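You operate a simulated robot arm through the tools that you are given. There is no shell and no other tool.

You are at the controls of a simulated robot arm. One attempt, no reset.

TASK
Shut the dosing pump down: socket switch off, plug into the grey socket, both caps into their drip cups.
Fine: switch off before the plug comes out.

Only the result counts: the job must be done as asked and must still hold three seconds after the hand-in. Knocking over, shifting, dropping, spilling or breaking anything else fails it. A push-on lid holds only when it is set on centred and level and pressed home; a screw cap is set on level and turned clockwise until tight.

THE ROBOT
A 6-joint arm with a three-finger gripper, fixed in place. Base frame: the origin is on the floor under the middle of its stand, x ahead of it, y to its left, z up. Lengths are in m, angles in degrees, forces in N, time in s.
It reaches about 1.213 m from its shoulder. Its first joint turns from -166.0 to 166.0 degrees. Payload 4.89 kg.
Tool frame: the origin (TCP) lies between the finger pads and is the grasp point; the fingertips stand 0.03 m ahead of it; z points along the fingers, y is the line along which they close. The gripper opens to 0.164 m; its body begins 0.125 m behind the TCP.
Orientation is that of the tool frame in the base frame, as a unit quaternion [w, x, y, z]. With the fingers straight down and closing along the base's y, the tool's x points along the base's -x, its y along +y and its z along -z.

THE INTERFACE
- The arm moves only by the tool apply_moves. Its argument "increments" is a list of rows, each a list of 7 numbers: the shift along the base's x, y, z in mm, then the turn, a rotation vector about the base's x, y, z in degrees, then the opening, from 0 (shut) to 1 (fully open). In form: [[dx, dy, dz, ax, ay, az, grip], ...]. A call has 1 to 20 rows; each row is the pose to reach, as a shift and turn from the pose commanded when the call began. A row lasts 0.2 s, in which the tool goes at most 0.05 m and 8.6 degrees; a call with a longer step from one row to the next is refused whole, and so is a gripper value outside its range. A pose out of reach is approached as far as the arm can. The call stops where the force on the tool passes 40 N (or 10 N more than at its start, if that is more) or the arm is blocked; 0.2 s more then pass. The fingers move at their own pace (about 0.108 m/s each) and stop on an object; they squeeze with about 34 N. The grip force told is the motor's: it shows also when the fingers shut on nothing. Time passes only in rows, and 0.2 s behind the last, so rows that repeat a pose let the fingers close. It gives the time, the measured TCP pose, the force on the tool (base axes), the opening and the grip force at its end, in the units of the frame above (readings bear some noise), with the torque about the TCP (base axes, N m) and any sound that the robot's microphone picked up.
- Cameras (640 x 400 px; columns grow to the right, rows downward): "scene" is fixed at [0.0486, 0.6472, 1.9241]; the picture's right is [-0.84, -0.55, 0.00], its down [-0.24, 0.37, -0.90] and it looks along [0.49, -0.75, -0.44] (base axes); focal length 364 px, centre (320, 200). "wrist" rides on the gripper at [0.076, -0.002, -0.152] in the tool frame; the picture's right is [0.02, 1.00, 0.00], its down [-0.88, 0.02, -0.47] and it looks along [-0.47, 0.01, 0.88] (tool axes); focal length 247 px, centre (320, 200). There is no depth. A picture from a camera that has moved, and an enlarged one, comes with that camera's place and axes in the base frame and with its lens.
- snapshot(camera): a new picture of that camera. The clock stands still meanwhile.
- lift_body(by): moves the trunk up (or, below 0, down) by that many m; the arm rides with it, the base frame stays. It gives what a move gives, with no picture.
- close_up(camera, box): a new picture of the part [left, top, right, bottom] of that camera's present view, enlarged. The clock stands still meanwhile.
- finish_job(): hands the job in; it is judged then, once.

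Nothing tells you positions but the pictures and the camera data. Unless the task says otherwise, let go and move clear before handing in.

The tools are called after "Call:" as name(argument=value, ...) on one line, values as JSON. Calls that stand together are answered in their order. apply_moves: Moves the arm, as the interface text tells. Its arguments: {"type":"object","properties":{"increments":{"type":"array","items":{"type":"array","items":{"type":"number"}}}},"required":["increments"]} The other tools are called the same way: lift_body (by) moves the trunk up or down; snapshot (camera) takes a picture; close_up (camera, box) takes an enlarged picture of a part of a camera's view; finish_job () hands the job in.

At the start:

```text
time: 0.0
eef_pos: [0.5922, -0.3772, 1.4798]
ee_rot: [-0.001, 0.0, 1.0, 0.0]
wrist_force: [0.6, 0.0, 0.2]
moment: [0.01, -0.03, -0.04]
finger_gap: 0.164
grip_force: 0.0
trunk travel left (down, up): [-0.25, 0.14]
```

scene: 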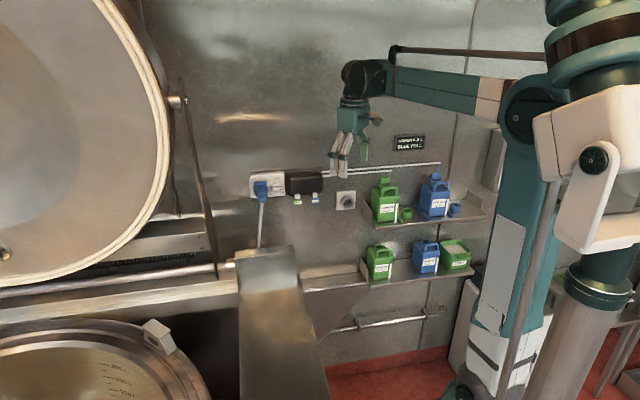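
wrist: 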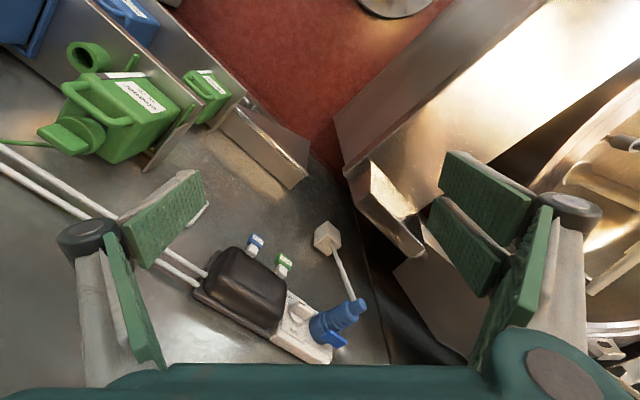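

I see a wall with a socket strip (blue plug, a switch), a black pump, and shelves with green and blue canisters. I'll look closer before moving anything.

Call:
close_up(camera="scene", box=[230, 120, 390, 220])

Call:
close_up(camera="scene", box=[340, 160, 500, 260])

Call:
close_up(camera="wrist", box=[180, 200, 400, 380])

Call:
close_up(camera="scene", box=[380, 125, 440, 160])

Call:
close_up(camera="wrist", box=[0, 0, 260, 200])

```text
4.00 times, centred on (310, 170) of scene
camera zoom: at [0.0486, 0.6472, 1.9241], right [-0.84, -0.55, 0.0], down [-0.24, 0.37, -0.9], along [0.49, -0.75, -0.44], focal length 1457 px, centre (360, 320)
```

zoom: 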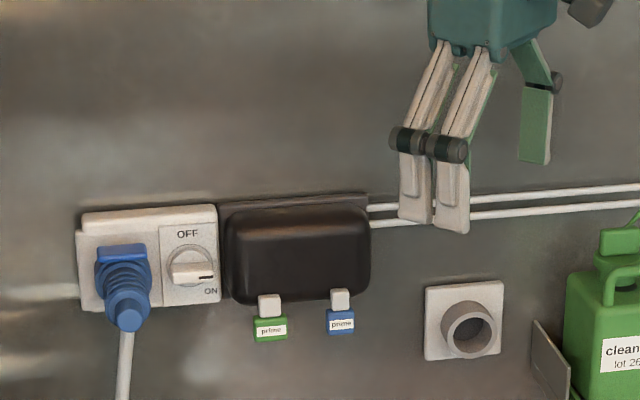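

```text
4.00 times, centred on (420, 210) of scene
camera zoom: at [0.0486, 0.6472, 1.9241], right [-0.84, -0.55, 0.0], down [-0.24, 0.37, -0.9], along [0.49, -0.75, -0.44], focal length 1457 px, centre (-80, 160)
```

zoom: 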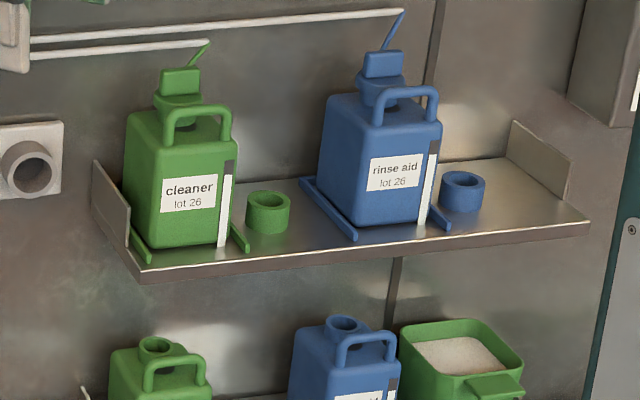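

```text
2.22 times, centred on (290, 290) of wrist
camera zoom: at [0.5157, -0.379, 1.6324], right [-0.02, 1.0, 0.0], down [0.88, 0.02, 0.47], along [0.47, 0.01, -0.88], focal length 549 px, centre (387, 0)
```

zoom: 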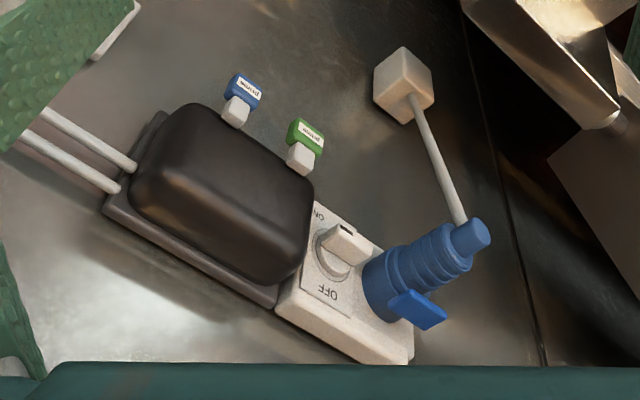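

```text
10.67 times, centred on (410, 142) of scene
camera zoom: at [0.0486, 0.6472, 1.9241], right [-0.84, -0.55, 0.0], down [-0.24, 0.37, -0.9], along [0.49, -0.75, -0.44], focal length 3885 px, centre (-640, 813)
```

zoom: 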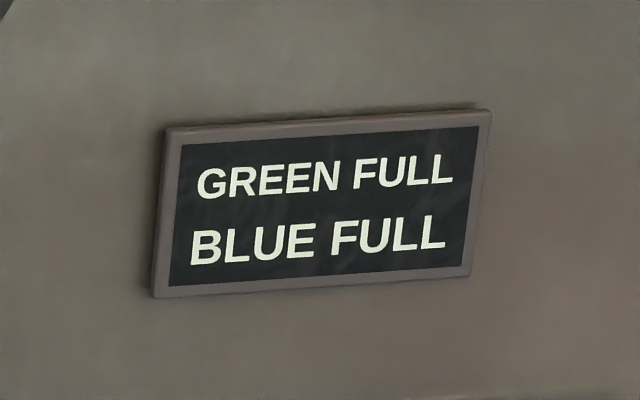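

```text
2.00 times, centred on (130, 100) of wrist
camera zoom: at [0.5157, -0.379, 1.6324], right [-0.02, 1.0, 0.0], down [0.88, 0.02, 0.47], along [0.47, 0.01, -0.88], focal length 494 px, centre (700, 400)
```

zoom: 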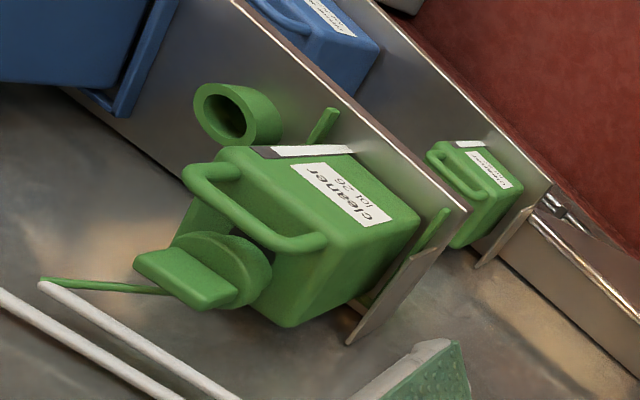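

The socket strip (plug, rotary switch) sits at about (0.94, -0.35, 1.30) on a wall running at roughly 45°, with the green cap near (0.60, -0.70, 1.32). I'll turn the tool to face the wall, staying well clear, so the wrist camera gets a better view.

Call:
apply_moves(increments=[[1, 10, -2, -5.6, 2.3, 5.6, 1], [2, 20, -3, -11.2, 4.6, 11.2, 1], [3, 31, -5, -16.8, 7.0, 16.8, 1], [4, 42, -7, -22.4, 9.3, 22.4, 1], [6, 52, -8, -28.0, 11.6, 28.0, 1], [7, 63, -10, -33.6, 13.9, 33.6, 1], [8, 74, -12, -39.2, 16.2, 39.2, 1], [9, 84, -13, -44.8, 18.6, 44.8, 1], [10, 94, -15, -50.4, 20.9, 50.4, 1], [11, 105, -17, -56.0, 23.2, 56.0, 1]])

```text
time: 2.2
eef_pos: [0.6033, -0.2732, 1.4623]
ee_rot: [-0.186, -0.449, 0.75, -0.449]
wrist_force: [0.5, -0.4, -0.4]
moment: [-0.01, 0.02, -0.04]
finger_gap: 0.1642
grip_force: 0.1
trunk travel left (down, up): [-0.25, 0.14]
```

The first half of the turn went as commanded with no contact. I'll finish turning towards the wall now.

Call:
apply_moves(increments=[[1, 10, -2, -5.6, 2.3, 5.6, 1], [2, 20, -3, -11.2, 4.6, 11.2, 1], [3, 31, -5, -16.8, 7.0, 16.8, 1], [4, 42, -7, -22.4, 9.3, 22.4, 1], [6, 52, -8, -28.0, 11.6, 28.0, 1], [7, 63, -10, -33.6, 13.9, 33.6, 1], [8, 74, -12, -39.2, 16.2, 39.2, 1], [9, 84, -13, -44.9, 18.6, 44.9, 1]])

Call:
snapshot(camera="wrist")

Call:
snapshot(camera="scene")

```text
time: 4.0
eef_pos: [0.614, -0.188, 1.4501]
ee_rot: [0.271, 0.654, -0.268, 0.654]
wrist_force: [0.7, 0.7, 0.1]
moment: [0.0, -0.02, -0.08]
finger_gap: 0.164
grip_force: 0.1
trunk travel left (down, up): [-0.25, 0.14]
```

```text
taken
camera wrist: at [0.5059, -0.0788, 1.5275], right [-0.71, -0.71, 0.02], down [-0.35, 0.32, -0.88], along [0.62, -0.63, -0.47], focal length 247 px, centre (320, 200)
```

wrist: 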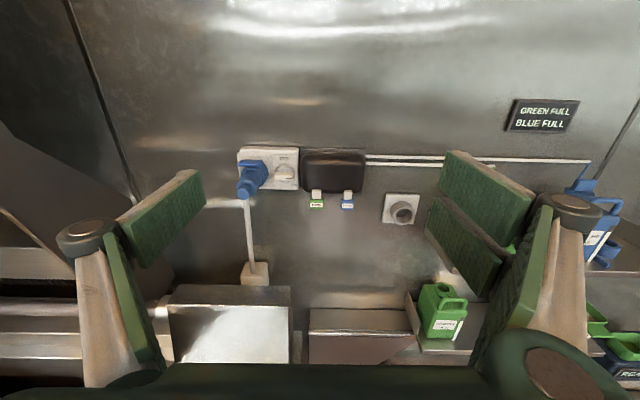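

```text
taken
```

scene: 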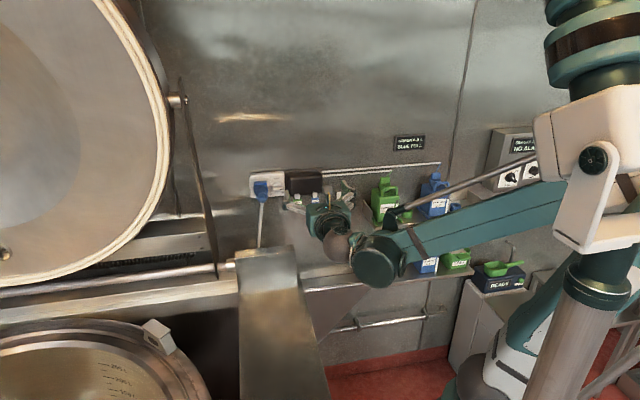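

The tool now faces the wall squarely, and the wall direction is confirmed at 45°. I'll enlarge the details next.

Call:
close_up(camera="wrist", box=[225, 135, 385, 235])

Call:
close_up(camera="wrist", box=[360, 170, 460, 240])

Call:
close_up(camera="scene", box=[470, 120, 550, 200])

Call:
close_up(camera="scene", box=[440, 240, 540, 310])

Call:
close_up(camera="scene", box=[150, 140, 310, 260])

```text
4.00 times, centred on (305, 185) of wrist
camera zoom: at [0.5059, -0.0788, 1.5275], right [-0.71, -0.71, 0.02], down [-0.35, 0.32, -0.88], along [0.62, -0.63, -0.47], focal length 988 px, centre (380, 260)
```

zoom: 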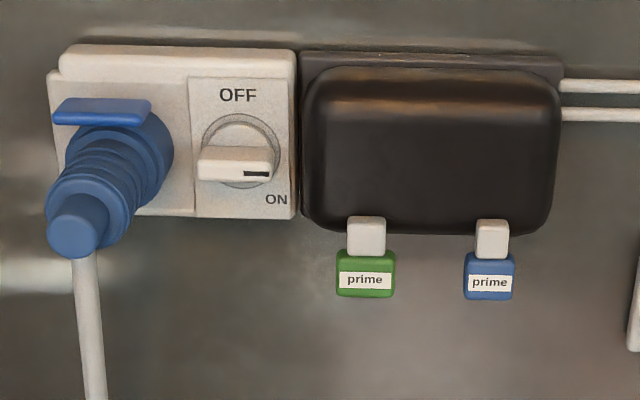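

```text
5.71 times, centred on (410, 205) of wrist
camera zoom: at [0.5059, -0.0788, 1.5275], right [-0.71, -0.71, 0.02], down [-0.35, 0.32, -0.88], along [0.62, -0.63, -0.47], focal length 1411 px, centre (-194, 171)
```

zoom: 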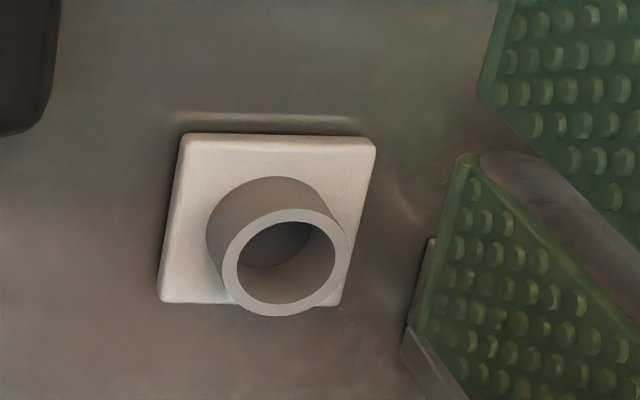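

```text
5.00 times, centred on (510, 160) of scene
camera zoom: at [0.0486, 0.6472, 1.9241], right [-0.84, -0.55, 0.0], down [-0.24, 0.37, -0.9], along [0.49, -0.75, -0.44], focal length 1821 px, centre (-630, 400)
```

zoom: 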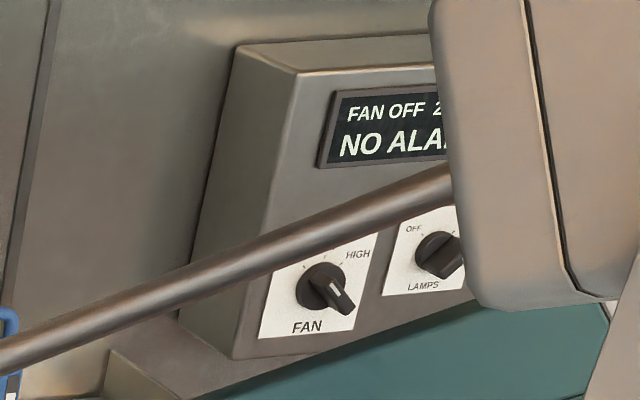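

```text
5.71 times, centred on (490, 275) of scene
camera zoom: at [0.0486, 0.6472, 1.9241], right [-0.84, -0.55, 0.0], down [-0.24, 0.37, -0.9], along [0.49, -0.75, -0.44], focal length 2081 px, centre (-651, -229)
```

zoom: 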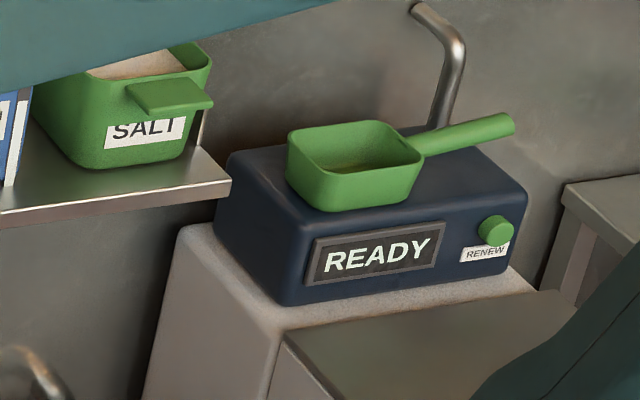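

```text
3.33 times, centred on (230, 200) of scene
camera zoom: at [0.0486, 0.6472, 1.9241], right [-0.84, -0.55, 0.0], down [-0.24, 0.37, -0.9], along [0.49, -0.75, -0.44], focal length 1214 px, centre (620, 200)
```

zoom: 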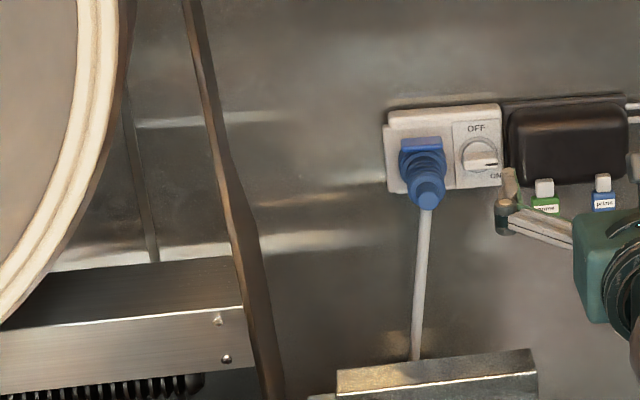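

I can read the layout now: the switch bar points right at ON with OFF straight above it, and the blue plug is to its left. Space between plug and pump is tight, so before choosing how to turn the switch I'll part-close the gripper here and see the shape of the fingers.

Call:
apply_moves(increments=[[0, 0, 0, 0, 0, 0, 0.1], [0, 0, 0, 0, 0, 0, 0.1], [0, 0, 0, 0, 0, 0, 0.1], [0, 0, 0, 0, 0, 0, 0.1], [0, 0, 0, 0, 0, 0, 0.1]])

Call:
snapshot(camera="wrist")

Call:
close_up(camera="scene", box=[260, 160, 380, 260])

```text
time: 5.2
eef_pos: [0.6127, -0.1888, 1.4509]
ee_rot: [0.272, 0.653, -0.27, 0.653]
wrist_force: [-0.6, 0.1, -0.7]
moment: [-0.02, 0.0, 0.07]
finger_gap: 0.0164
grip_force: 0.0
trunk travel left (down, up): [-0.25, 0.14]
```

```text
taken
camera wrist: at [0.5057, -0.079, 1.5278], right [-0.71, -0.71, 0.02], down [-0.35, 0.32, -0.88], along [0.62, -0.63, -0.47], focal length 247 px, centre (320, 200)
```

wrist: 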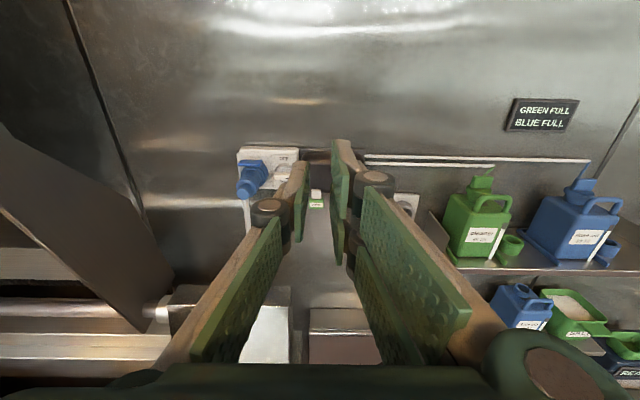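

```text
4.00 times, centred on (320, 210) of scene
camera zoom: at [0.0486, 0.6472, 1.9241], right [-0.84, -0.55, 0.0], down [-0.24, 0.37, -0.9], along [0.49, -0.75, -0.44], focal length 1457 px, centre (320, 160)
```

zoom: 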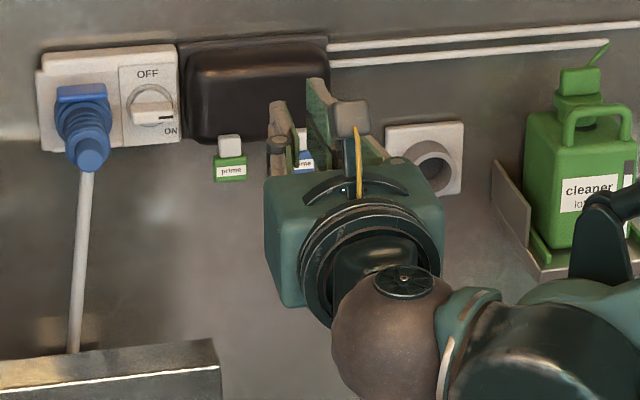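

Closed to 16 mm, the fingers stay slim enough to work between plug and pump: tips about 30 mm ahead of the TCP, knuckles about 35 mm outside the pads. I'll move closer with the fingers open to fix the switch, plug and grey socket positions.

Call:
apply_moves(increments=[[33, -10, -20, 0, 0, 0, 1], [67, -20, -40, 0, 0, 0, 1], [100, -30, -60, 0, 0, 0, 1], [133, -40, -80, 0, 0, 0, 1], [167, -50, -100, 0, 0, 0, 1], [200, -59, -120, 0, 0, 0, 1], [200, -59, -120, 0, 0, 0, 1]])

Call:
snapshot(camera="wrist")

Call:
close_up(camera="wrist", box=[220, 80, 420, 205])

Call:
snapshot(camera="scene")

```text
time: 6.8
eef_pos: [0.8115, -0.2498, 1.3287]
ee_rot: [0.272, 0.654, -0.27, 0.653]
wrist_force: [2.0, 0.2, -1.6]
moment: [-0.05, -0.11, -0.14]
finger_gap: 0.164
grip_force: 0.1
trunk travel left (down, up): [-0.25, 0.14]
```

```text
taken
camera wrist: at [0.7053, -0.1403, 1.4058], right [-0.71, -0.71, 0.02], down [-0.35, 0.32, -0.88], along [0.62, -0.63, -0.47], focal length 247 px, centre (320, 200)
```

wrist: 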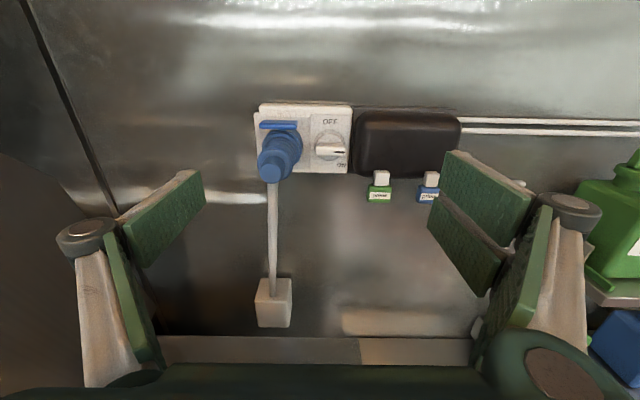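

```text
3.20 times, centred on (320, 142) of wrist
camera zoom: at [0.7053, -0.1403, 1.4058], right [-0.71, -0.71, 0.02], down [-0.35, 0.32, -0.88], along [0.62, -0.63, -0.47], focal length 790 px, centre (320, 384)
```

zoom: 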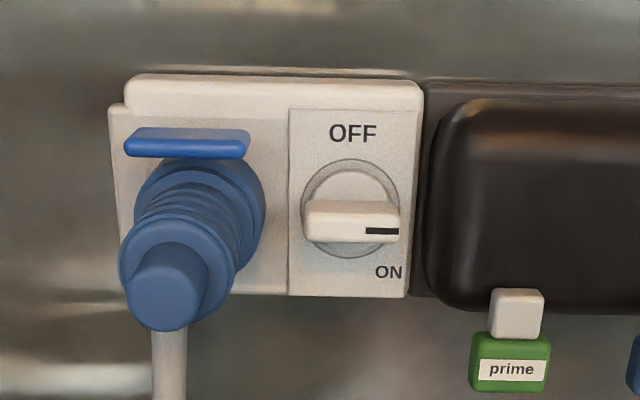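

```text
taken
```

scene: 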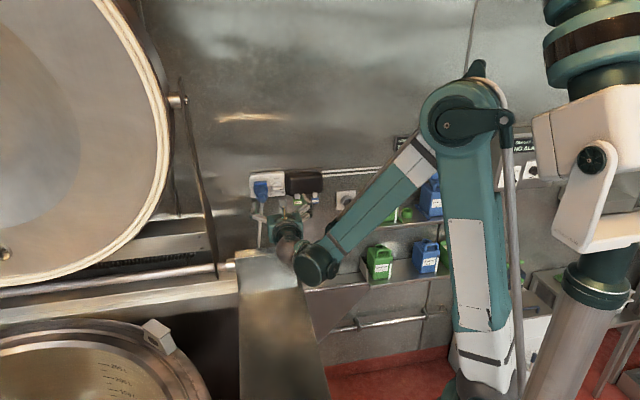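

The switch bar's front is at about r=-0.382 m along the wall, z=1.300, roughly 44 mm long and 14 mm thick, and the plug flange is about 40 mm to its left. I'll check how much room the wrist has near the chute before rolling the tool.

Call:
close_up(camera="scene", box=[220, 160, 380, 280])

Call:
close_up(camera="wrist", box=[110, 260, 530, 400])

```text
3.33 times, centred on (300, 220) of scene
camera zoom: at [0.0486, 0.6472, 1.9241], right [-0.84, -0.55, 0.0], down [-0.24, 0.37, -0.9], along [0.49, -0.75, -0.44], focal length 1214 px, centre (387, 133)
```

zoom: 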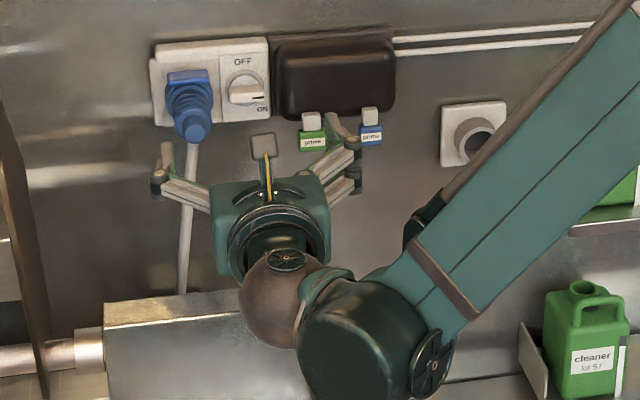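

```text
1.52 times, centred on (320, 330) of wrist
camera zoom: at [0.7053, -0.1403, 1.4058], right [-0.71, -0.71, 0.02], down [-0.35, 0.32, -0.88], along [0.62, -0.63, -0.47], focal length 376 px, centre (320, 2)
```

zoom: 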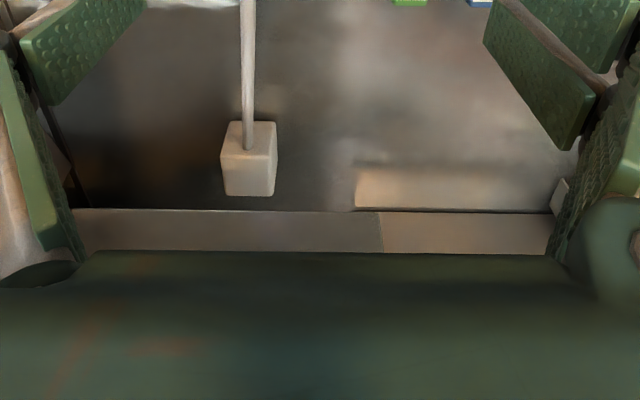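

There is enough room: the chute rim is well below and slopes away towards the robot. I'll roll the tool so it closes vertically on the bar, leaning 8° to keep the knuckles off the plug, and line it up in front of the switch.

Call:
apply_moves(increments=[[0, 0, 0, 5.37, -6.18, 0.57, 0.5], [0, 0, 0, 10.74, -12.36, 1.14, 0.3], [0, 0, 0, 16.12, -18.54, 1.71, 0.3], [0, 0, 0, 21.49, -24.72, 2.28, 0.3], [0, 0, 0, 26.86, -30.9, 2.85, 0.3], [0, 0, 0, 32.23, -37.07, 3.43, 0.3], [0, 0, 0, 37.6, -43.25, 4.0, 0.3], [0, 0, 0, 42.97, -49.43, 4.57, 0.3], [0, 0, 0, 48.35, -55.61, 5.14, 0.3], [0, 0, 0, 53.72, -61.79, 5.71, 0.3], [0, 0, 0, 59.09, -67.97, 6.28, 0.3], [12, -23, -16, 59.09, -67.97, 6.28, 0.3], [24, -46, -32, 59.09, -67.97, 6.28, 0.3], [24, -46, -32, 59.09, -67.97, 6.28, 0.3]])

Call:
snapshot(camera="wrist")

Call:
close_up(camera="scene", box=[220, 160, 380, 280])

```text
time: 9.8
eef_pos: [0.8349, -0.2921, 1.2942]
ee_rot: [-0.289, 0.251, -0.606, 0.697]
wrist_force: [1.4, 0.2, 0.0]
moment: [-0.05, -0.04, -0.04]
finger_gap: 0.0489
grip_force: 0.1
trunk travel left (down, up): [-0.25, 0.14]
```

```text
taken
camera wrist: at [0.6737, -0.2393, 1.2754], right [0.08, -0.11, -0.99], down [0.29, 0.95, -0.09], along [0.95, -0.28, 0.11], focal length 247 px, centre (320, 200)
```

wrist: 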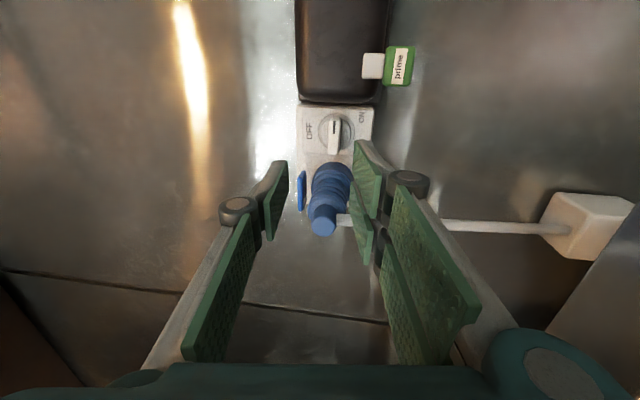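

```text
3.33 times, centred on (300, 220) of scene
camera zoom: at [0.0486, 0.6472, 1.9241], right [-0.84, -0.55, 0.0], down [-0.24, 0.37, -0.9], along [0.49, -0.75, -0.44], focal length 1214 px, centre (387, 133)
```

zoom: 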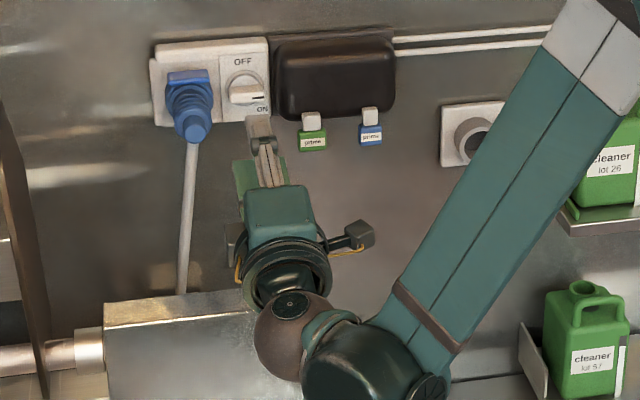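

Call:
close_up(camera="wrist", box=[270, 90, 410, 250])

```text
2.50 times, centred on (340, 170) of wrist
camera zoom: at [0.6737, -0.2393, 1.2754], right [0.08, -0.11, -0.99], down [0.29, 0.95, -0.09], along [0.95, -0.28, 0.11], focal length 617 px, centre (270, 275)
```

zoom: 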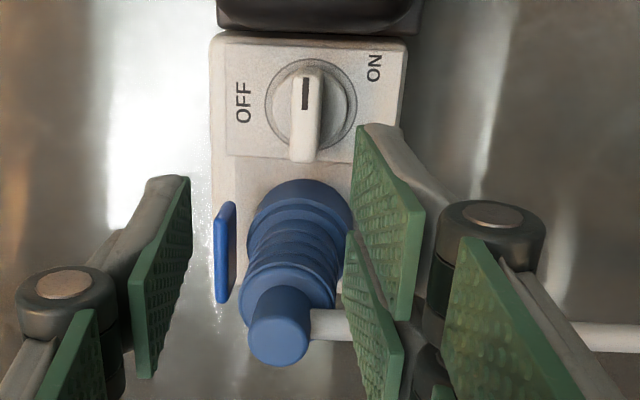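

The view from the side agrees: bar front centre is at r≈-0.3835, c≈-0.956, z≈1.2985, and the tool is lined up with it. I'll move straight in until the fingertips overlap the bar by about 17 mm.

Call:
apply_moves(increments=[[21, -21, 0, 0, 0, 0, 0.3], [42, -42, 0, 0, 0, 0, 0.3], [63, -63, 1, 0, 0, 0, 0.3], [78, -78, 1, 0, 0, 0, 0.3], [88, -88, 1, 0, 0, 0, 0.3], [96, -96, 1, 0, 0, 0, 0.3], [103, -103, 1, 0, 0, 0, 0.3], [103, -103, 1, 0, 0, 0, 0.3]])

Call:
snapshot(camera="wrist")

Call:
close_up(camera="scene", box=[230, 150, 350, 240])

```text
time: 11.6
eef_pos: [0.9385, -0.3966, 1.298]
ee_rot: [-0.288, 0.252, -0.605, 0.698]
wrist_force: [-25.9, 20.7, -7.2]
moment: [0.79, 0.93, -0.13]
finger_gap: 0.0506
grip_force: 1.6
trunk travel left (down, up): [-0.25, 0.14]
```

```text
taken
camera wrist: at [0.7771, -0.3434, 1.28], right [0.08, -0.12, -0.99], down [0.29, 0.95, -0.09], along [0.95, -0.28, 0.11], focal length 247 px, centre (320, 200)
```

wrist: 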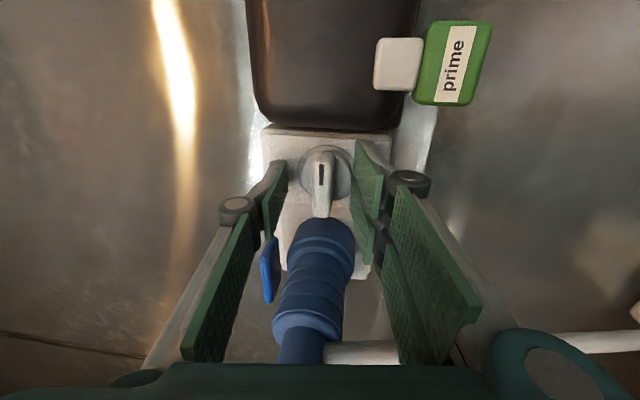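

```text
4.44 times, centred on (290, 195) of scene
camera zoom: at [0.0486, 0.6472, 1.9241], right [-0.84, -0.55, 0.0], down [-0.24, 0.37, -0.9], along [0.49, -0.75, -0.44], focal length 1619 px, centre (453, 222)
```

zoom: 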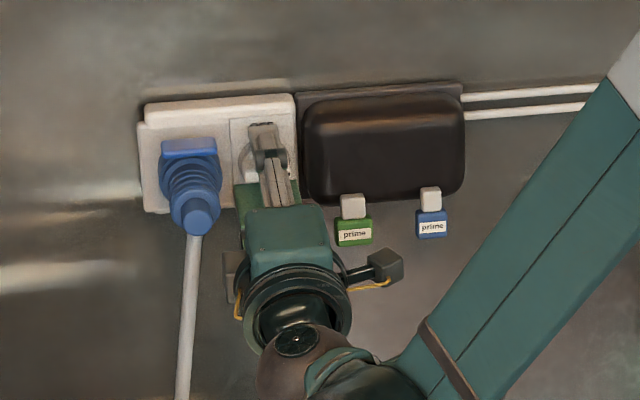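

The fingertips have just touched the switch plate (about 33 N, from the lower pair). I'll back off 8 mm and close on the bar.

Call:
apply_moves(increments=[[-5.7, 5.7, 0, 0, 0, 0, 0.3], [-5.7, 5.7, 0, 0, 0, 0, 0.3]])

Call:
apply_moves(increments=[[0, 0, 0, 0, 0, 0, 0], [0, 0, 0, 0, 0, 0, 0], [0, 0, 0, 0, 0, 0, 0]])

Call:
snapshot(camera="wrist")

```text
time: 12.2
eef_pos: [0.9344, -0.3921, 1.2987]
ee_rot: [-0.289, 0.251, -0.605, 0.698]
wrist_force: [-0.6, -0.3, 0.3]
moment: [0.06, 0.05, 0.01]
finger_gap: 0.049
grip_force: 0.1
trunk travel left (down, up): [-0.25, 0.14]
```

```text
time: 12.9
eef_pos: [0.9358, -0.392, 1.2965]
ee_rot: [-0.29, 0.25, -0.606, 0.697]
wrist_force: [3.0, 0.7, -21.5]
moment: [0.94, 0.95, -0.52]
finger_gap: 0.0161
grip_force: 45.0
trunk travel left (down, up): [-0.25, 0.14]
stopped in row 3: the force on the tool passed its limit at 42 N (the readings are from after the stop); the commanded pose is now the measured one
```

```text
taken
camera wrist: at [0.7735, -0.339, 1.2771], right [0.08, -0.11, -0.99], down [0.29, 0.95, -0.08], along [0.95, -0.28, 0.11], focal length 247 px, centre (320, 200)
```

wrist: 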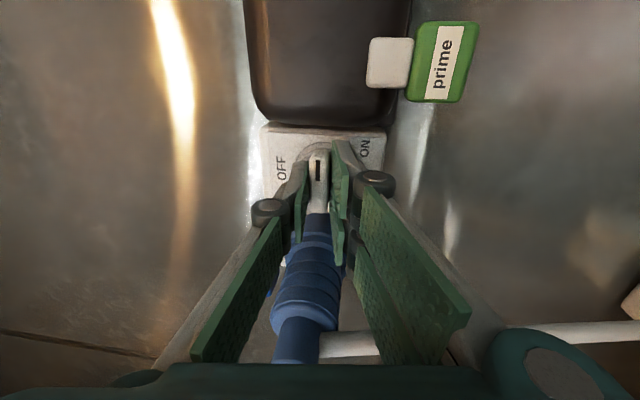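

The bar is gripped, with the tool sitting about 2 mm high (21 N down on it). I'll relieve that, then start turning the switch counter-clockwise about its axis.

Call:
apply_moves(increments=[[0, 0, -1, 0, 0, 0, 0], [0, 0, -1.5, 0, 0, 0, 0]])

Call:
apply_moves(increments=[[-0.3, -0.3, 0, -5.66, 5.66, 0, 0], [-0.6, -0.6, 0, -11.31, 11.31, 0, 0], [-0.9, -0.9, 0, -16.97, 16.97, 0, 0]])

Call:
snapshot(camera="wrist")

```text
time: 13.5
eef_pos: [0.935, -0.3926, 1.2956]
ee_rot: [-0.289, 0.251, -0.606, 0.697]
wrist_force: [21.0, -6.0, 10.7]
moment: [0.55, 0.57, 0.06]
finger_gap: 0.0163
grip_force: 45.1
trunk travel left (down, up): [-0.25, 0.14]
```

```text
time: 14.3
eef_pos: [0.9337, -0.3936, 1.2966]
ee_rot: [-0.156, 0.392, -0.532, 0.734]
wrist_force: [20.0, -9.9, 14.6]
moment: [0.59, 0.64, 0.22]
finger_gap: 0.016
grip_force: 44.6
trunk travel left (down, up): [-0.25, 0.14]
```

```text
taken
camera wrist: at [0.7716, -0.3407, 1.3098], right [-0.2, -0.4, -0.89], down [0.21, 0.87, -0.44], along [0.96, -0.28, -0.09], focal length 247 px, centre (320, 200)
```

wrist: 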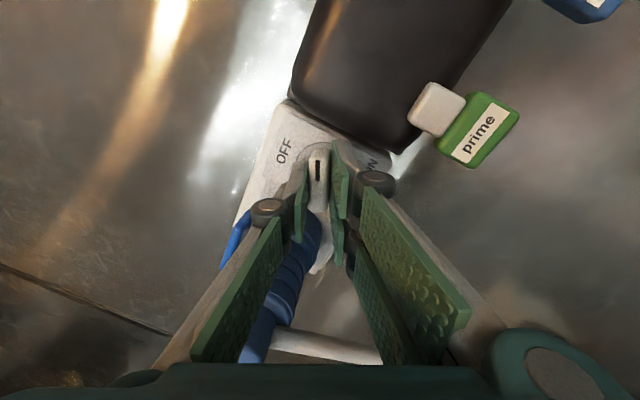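

The bar is turning with the gripper. I'll relieve the small side loads and carry on.

Call:
apply_moves(increments=[[1, -1, 1, -5.66, 5.66, 0, 0], [0.8, -1.2, 1.2, -11.31, 11.31, 0, 0], [0.6, -1.4, 1.5, -16.97, 16.97, 0, 0], [0.5, -1.5, 1.8, -22.63, 22.63, 0, 0]])

Call:
snapshot(camera="wrist")

Call:
close_up(camera="scene", box=[230, 150, 350, 240])

```text
time: 15.0
eef_pos: [0.9339, -0.393, 1.2963]
ee_rot: [-0.063, 0.476, -0.47, 0.74]
wrist_force: [-1.1, 1.9, -16.5]
moment: [0.81, 0.84, -0.38]
finger_gap: 0.016
grip_force: 45.0
trunk travel left (down, up): [-0.25, 0.14]
heard: click
stopped in row 3: the force on the tool passed its limit at 42 N (the readings are from after the stop); the commanded pose is now the measured one
```

```text
taken
camera wrist: at [0.7759, -0.3365, 1.3315], right [-0.37, -0.56, -0.74], down [0.11, 0.77, -0.63], along [0.92, -0.31, -0.22], focal length 247 px, centre (320, 200)
```

wrist: 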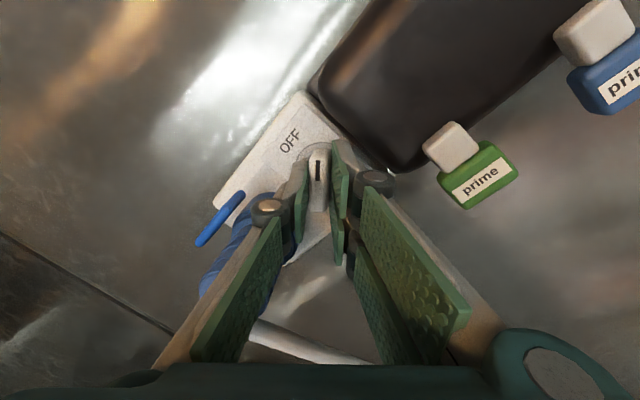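

```text
4.44 times, centred on (290, 195) of scene
camera zoom: at [0.0486, 0.6472, 1.9241], right [-0.84, -0.55, 0.0], down [-0.24, 0.37, -0.9], along [0.49, -0.75, -0.44], focal length 1619 px, centre (453, 222)
```

zoom: 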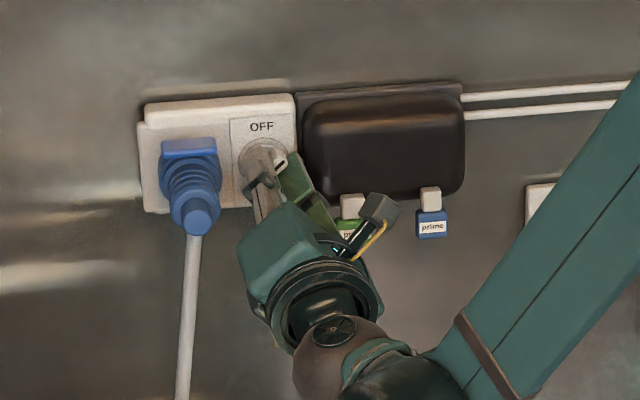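

I heard a click about halfway round, and the bar is following the gripper. I'll keep turning in small steps, easing the vertical load.

Call:
apply_moves(increments=[[0, 0, -0.8, 0, 0, 0, 0], [0, 0, -0.8, -3.5, 3.5, 0, 0], [0, 0, -0.8, -7.1, 7.1, 0, 0], [0, 0, -0.8, -10.6, 10.6, 0, 0]])

```text
time: 16.0
eef_pos: [0.9324, -0.3936, 1.2959]
ee_rot: [0.027, 0.546, -0.403, 0.734]
wrist_force: [-25.3, 7.3, -29.2]
moment: [0.32, 0.42, -1.47]
finger_gap: 0.0161
grip_force: 44.7
trunk travel left (down, up): [-0.25, 0.14]
```

Call:
snapshot(camera="wrist")

Call:
close_up(camera="scene", box=[240, 160, 310, 215])

Call:
close_up(camera="wrist", box=[200, 90, 420, 260])

```text
taken
camera wrist: at [0.7837, -0.3286, 1.349], right [-0.49, -0.68, -0.54], down [-0.02, 0.63, -0.77], along [0.87, -0.36, -0.33], focal length 247 px, centre (320, 200)
```

wrist: 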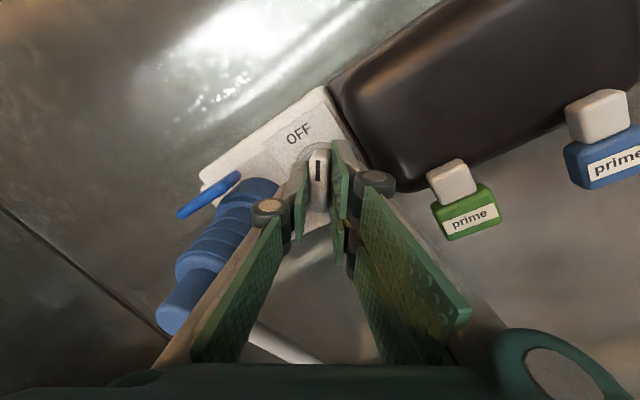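

```text
7.27 times, centred on (275, 188) of scene
camera zoom: at [0.0486, 0.6472, 1.9241], right [-0.84, -0.55, 0.0], down [-0.24, 0.37, -0.9], along [0.49, -0.75, -0.44], focal length 2649 px, centre (647, 291)
```

zoom: 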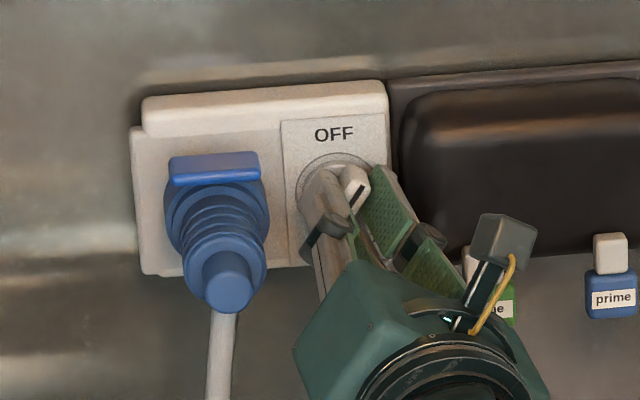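

```text
2.35 times, centred on (310, 175) of wrist
camera zoom: at [0.7837, -0.3286, 1.349], right [-0.49, -0.68, -0.54], down [-0.02, 0.63, -0.77], along [0.87, -0.36, -0.33], focal length 581 px, centre (344, 259)
```

zoom: 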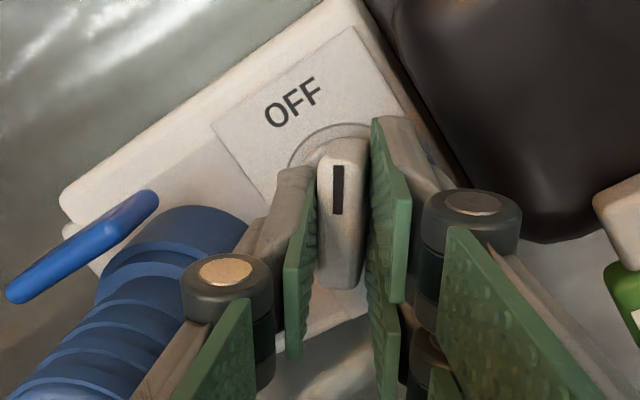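

The bar is about 62° round, with 28° left, and nothing is touching the plug. The load comes from slight misalignment, so I'll ease the tool out, down and right a little before continuing.

Call:
apply_moves(increments=[[-1.5, 0.6, -1.2, 0, 0, 0, 0], [-1.5, 0.6, -1.2, 0, 0, 0, 0]])

```text
time: 16.6
eef_pos: [0.9331, -0.3938, 1.2961]
ee_rot: [0.026, 0.546, -0.403, 0.734]
wrist_force: [13.2, -13.4, 17.3]
moment: [0.11, 0.05, -0.87]
finger_gap: 0.0163
grip_force: 45.0
trunk travel left (down, up): [-0.25, 0.14]
```

Call:
apply_moves(increments=[[0.4, -0.4, 0.4, -2.8, 2.8, 0, 0], [0.4, -0.4, 0.4, -5.6, 5.6, 0, 0], [0.4, -0.4, 0.4, -8.5, 8.5, 0, 0]])

```text
time: 17.4
eef_pos: [0.9327, -0.3932, 1.2954]
ee_rot: [0.096, 0.596, -0.344, 0.719]
wrist_force: [20.2, -6.8, 28.7]
moment: [-0.02, -0.06, -0.68]
finger_gap: 0.0161
grip_force: 45.6
trunk travel left (down, up): [-0.25, 0.14]
```

Call:
apply_moves(increments=[[0.5, -0.2, 0.8, -1.5, 1.5, 0, 0], [0.6, -0.2, 1.0, -4.2, 4.2, 0, 0], [0.6, -0.2, 1.1, -6.4, 6.4, 0, 0]])

Call:
close_up(camera="wrist", box=[200, 90, 420, 260])

Call:
close_up(camera="scene", box=[240, 160, 310, 215])

```text
time: 18.2
eef_pos: [0.9315, -0.3934, 1.2961]
ee_rot: [0.149, 0.628, -0.298, 0.703]
wrist_force: [1.9, 5.1, 8.0]
moment: [0.39, 0.44, -0.58]
finger_gap: 0.0158
grip_force: 45.1
trunk travel left (down, up): [-0.25, 0.14]
```

```text
2.35 times, centred on (310, 175) of wrist
camera zoom: at [0.7983, -0.3121, 1.3665], right [-0.59, -0.78, -0.21], down [-0.24, 0.42, -0.88], along [0.77, -0.46, -0.43], focal length 581 px, centre (344, 259)
```

zoom: 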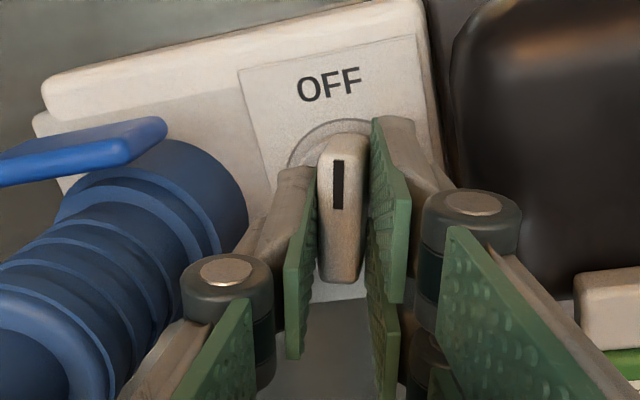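

```text
7.27 times, centred on (275, 188) of scene
camera zoom: at [0.0486, 0.6472, 1.9241], right [-0.84, -0.55, 0.0], down [-0.24, 0.37, -0.9], along [0.49, -0.75, -0.44], focal length 2649 px, centre (647, 291)
```

zoom: 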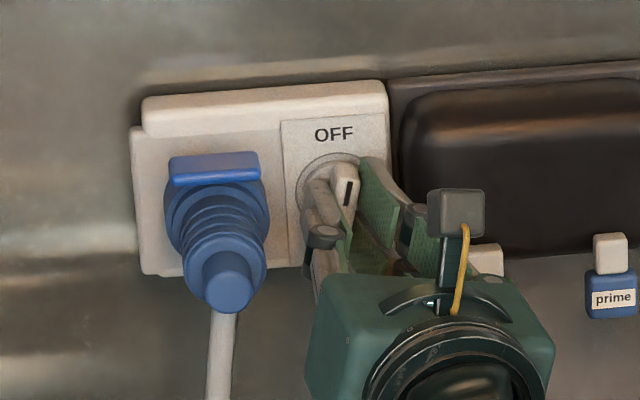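

Loads are low and about 12° remain. I'll finish the turn to OFF.

Call:
apply_moves(increments=[[0, 0, 0.1, -2.5, 2.5, 0, 0], [0, 0, 0.2, -5, 5, 0, 0], [0, 0, 0.2, -7.5, 7.5, 0, 0], [0, 0, 0.2, -9.5, 9.5, 0, 0], [0, 0, 0.2, -9.5, 9.5, 0, 0]])

Call:
close_up(camera="wrist", box=[200, 90, 420, 260])

Call:
close_up(camera="scene", box=[240, 160, 310, 215])

```text
time: 19.2
eef_pos: [0.9319, -0.3931, 1.2972]
ee_rot: [0.222, 0.668, -0.229, 0.672]
wrist_force: [-6.9, 3.8, -10.7]
moment: [-0.42, -0.4, -0.96]
finger_gap: 0.016
grip_force: 45.4
trunk travel left (down, up): [-0.25, 0.14]
stopped in row 5: the force on the tool passed its limit at 42 N (the readings are from after the stop); the commanded pose is now the measured one
```

```text
2.35 times, centred on (310, 175) of wrist
camera zoom: at [0.8098, -0.3006, 1.3736], right [-0.6, -0.8, 0.01], down [-0.38, 0.28, -0.88], along [0.7, -0.54, -0.47], focal length 581 px, centre (344, 259)
```

zoom: 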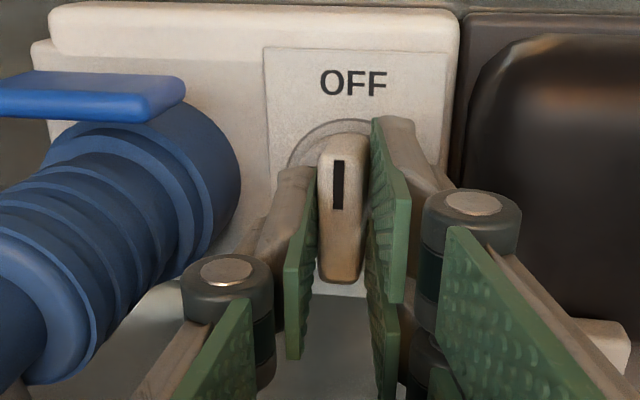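

```text
7.27 times, centred on (275, 188) of scene
camera zoom: at [0.0486, 0.6472, 1.9241], right [-0.84, -0.55, 0.0], down [-0.24, 0.37, -0.9], along [0.49, -0.75, -0.44], focal length 2649 px, centre (647, 291)
```

zoom: 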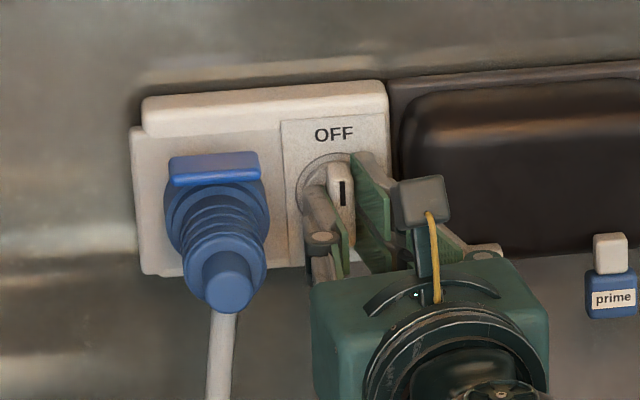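

The bar now points straight up at OFF and the turn stopped against its end. I'll open slightly and back out along the tool axis.

Call:
apply_moves(increments=[[0, 0, 0, 0, 0, 0, 0.14], [0, 0, 0, 0, 0, 0, 0.14], [-8, 6, 0, 0, 0, 0, 0.14], [-20, 15, 0, 0, 0, 0, 0.16], [-44, 33, 0, 0, 0, 0, 0.2], [-76, 57, 0, 0, 0, 0, 0.3], [-108, 81, 0, 0, 0, 0, 0.4]])

Call:
snapshot(camera="wrist")

Call:
close_up(camera="scene", box=[240, 160, 310, 215])

```text
time: 20.8
eef_pos: [0.8225, -0.312, 1.2957]
ee_rot: [0.221, 0.669, -0.229, 0.672]
wrist_force: [1.5, -1.4, -0.5]
moment: [-0.09, -0.12, 0.05]
finger_gap: 0.0654
grip_force: 0.0
trunk travel left (down, up): [-0.25, 0.14]
```

```text
taken
camera wrist: at [0.7006, -0.2189, 1.373], right [-0.6, -0.8, 0.01], down [-0.38, 0.28, -0.88], along [0.7, -0.54, -0.47], focal length 247 px, centre (320, 200)
```

wrist: 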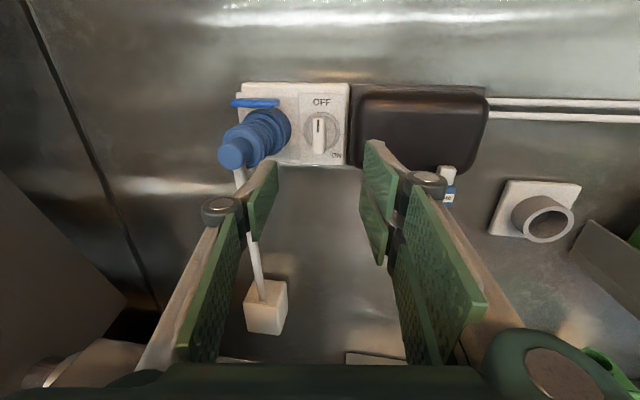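

```text
7.27 times, centred on (275, 188) of scene
camera zoom: at [0.0486, 0.6472, 1.9241], right [-0.84, -0.55, 0.0], down [-0.24, 0.37, -0.9], along [0.49, -0.75, -0.44], focal length 2649 px, centre (647, 291)
```

zoom: 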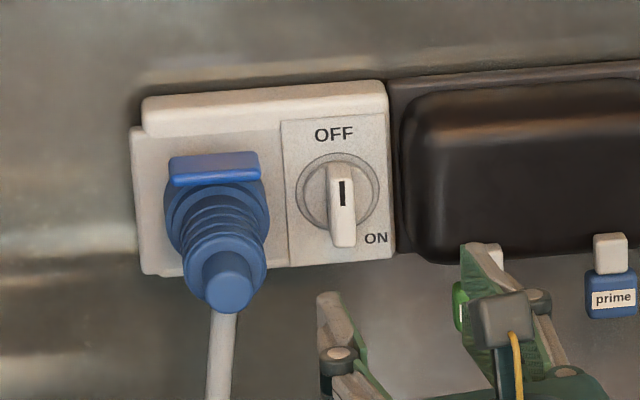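

The switch clearly reads OFF. Next I'll square the tool to the wall again, in front of the plug, and measure the plug's axis.

Call:
apply_moves(increments=[[9, 34, 1, 0, 0, -2.6, 0.5], [18, 68, 3, 0, 0, -5.2, 0.5], [27, 101, 4, 0, 0, -7.8, 0.5], [27, 101, 4, 0, 0, -7.8, 0.5]])

Call:
snapshot(camera="wrist")

Call:
close_up(camera="wrist", box=[230, 60, 410, 200])

Call:
close_up(camera="scene", box=[230, 150, 350, 240])

```text
time: 21.8
eef_pos: [0.8519, -0.2117, 1.2985]
ee_rot: [0.267, 0.651, -0.274, 0.655]
wrist_force: [0.8, -0.1, -0.5]
moment: [-0.01, -0.02, -0.13]
finger_gap: 0.0821
grip_force: 0.1
trunk travel left (down, up): [-0.25, 0.14]
```

```text
taken
camera wrist: at [0.7439, -0.1028, 1.3753], right [-0.71, -0.71, 0.01], down [-0.34, 0.33, -0.88], along [0.62, -0.63, -0.47], focal length 247 px, centre (320, 200)
```

wrist: 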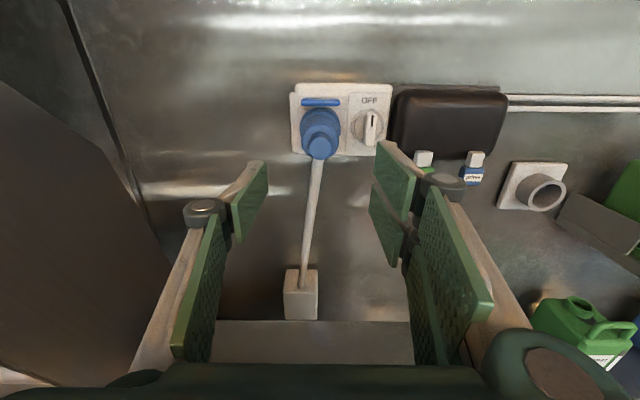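

```text
2.86 times, centred on (320, 130) of wrist
camera zoom: at [0.7439, -0.1028, 1.3753], right [-0.71, -0.71, 0.01], down [-0.34, 0.33, -0.88], along [0.62, -0.63, -0.47], focal length 706 px, centre (320, 400)
```

zoom: 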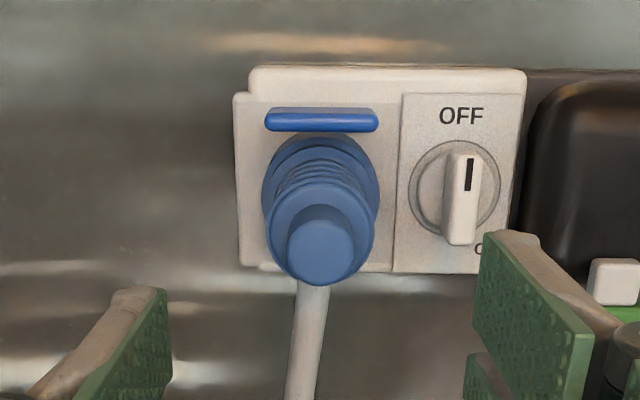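

```text
4.44 times, centred on (290, 195) of scene
camera zoom: at [0.0486, 0.6472, 1.9241], right [-0.84, -0.55, 0.0], down [-0.24, 0.37, -0.9], along [0.49, -0.75, -0.44], focal length 1619 px, centre (453, 222)
```

zoom: 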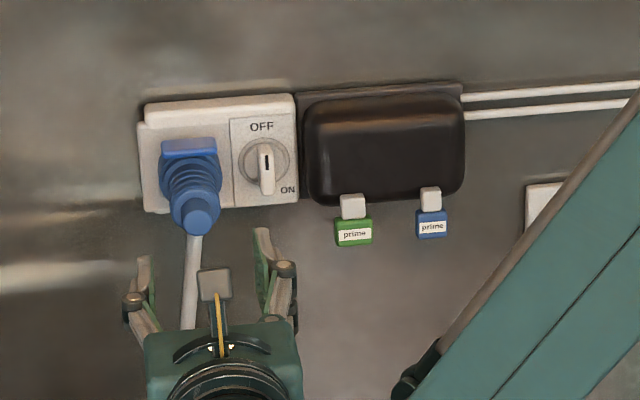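

The plug's axis is at r≈-0.4515, z≈1.301: flange near c=-0.951, ribbed grip section, a ring at c≈-0.882 and its end at c≈-0.866. I'll go in with the fingers either side of the ribs and close.

Call:
apply_moves(increments=[[21, -21.5, 0, 0, 0, 0, 0.5], [42, -43, -0.5, 0, 0, 0, 0.5], [63, -64, -1, 0, 0, 0, 0.5], [81, -82.5, -1.5, 0, 0, 0, 0.5], [95, -96.5, -1.5, 0, 0, 0, 0.5], [105, -106.5, -1.5, 0, 0, 0, 0.5], [112, -114, -1.5, 0, 0, 0, 0.5], [112, -114, -1.5, 0, 0, 0, 0.5]])

Call:
snapshot(camera="wrist")

Call:
close_up(camera="scene", box=[230, 150, 350, 240])

```text
time: 23.6
eef_pos: [0.9649, -0.3239, 1.3005]
ee_rot: [0.266, 0.651, -0.274, 0.656]
wrist_force: [0.5, -0.1, 0.4]
moment: [0.02, -0.03, -0.01]
finger_gap: 0.0821
grip_force: 0.0
trunk travel left (down, up): [-0.25, 0.14]
```

```text
taken
camera wrist: at [0.8565, -0.2145, 1.3777], right [-0.71, -0.71, 0.01], down [-0.34, 0.33, -0.88], along [0.62, -0.63, -0.47], focal length 247 px, centre (320, 200)
```

wrist: 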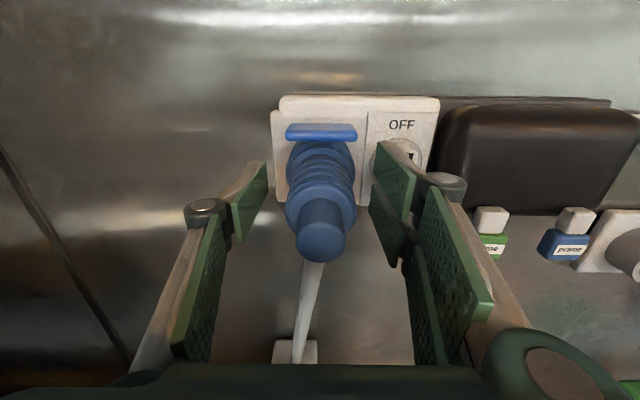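

```text
4.44 times, centred on (290, 195) of scene
camera zoom: at [0.0486, 0.6472, 1.9241], right [-0.84, -0.55, 0.0], down [-0.24, 0.37, -0.9], along [0.49, -0.75, -0.44], focal length 1619 px, centre (453, 222)
```

zoom: 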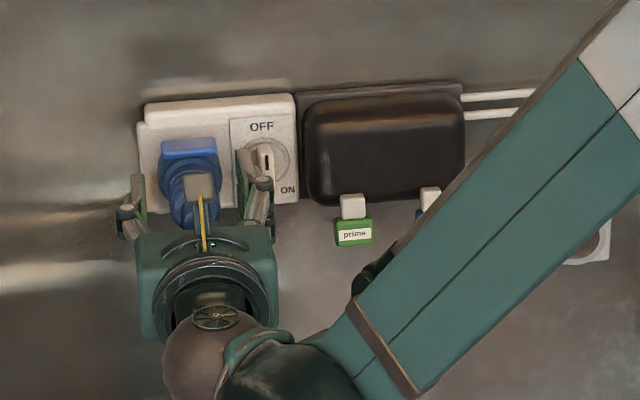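

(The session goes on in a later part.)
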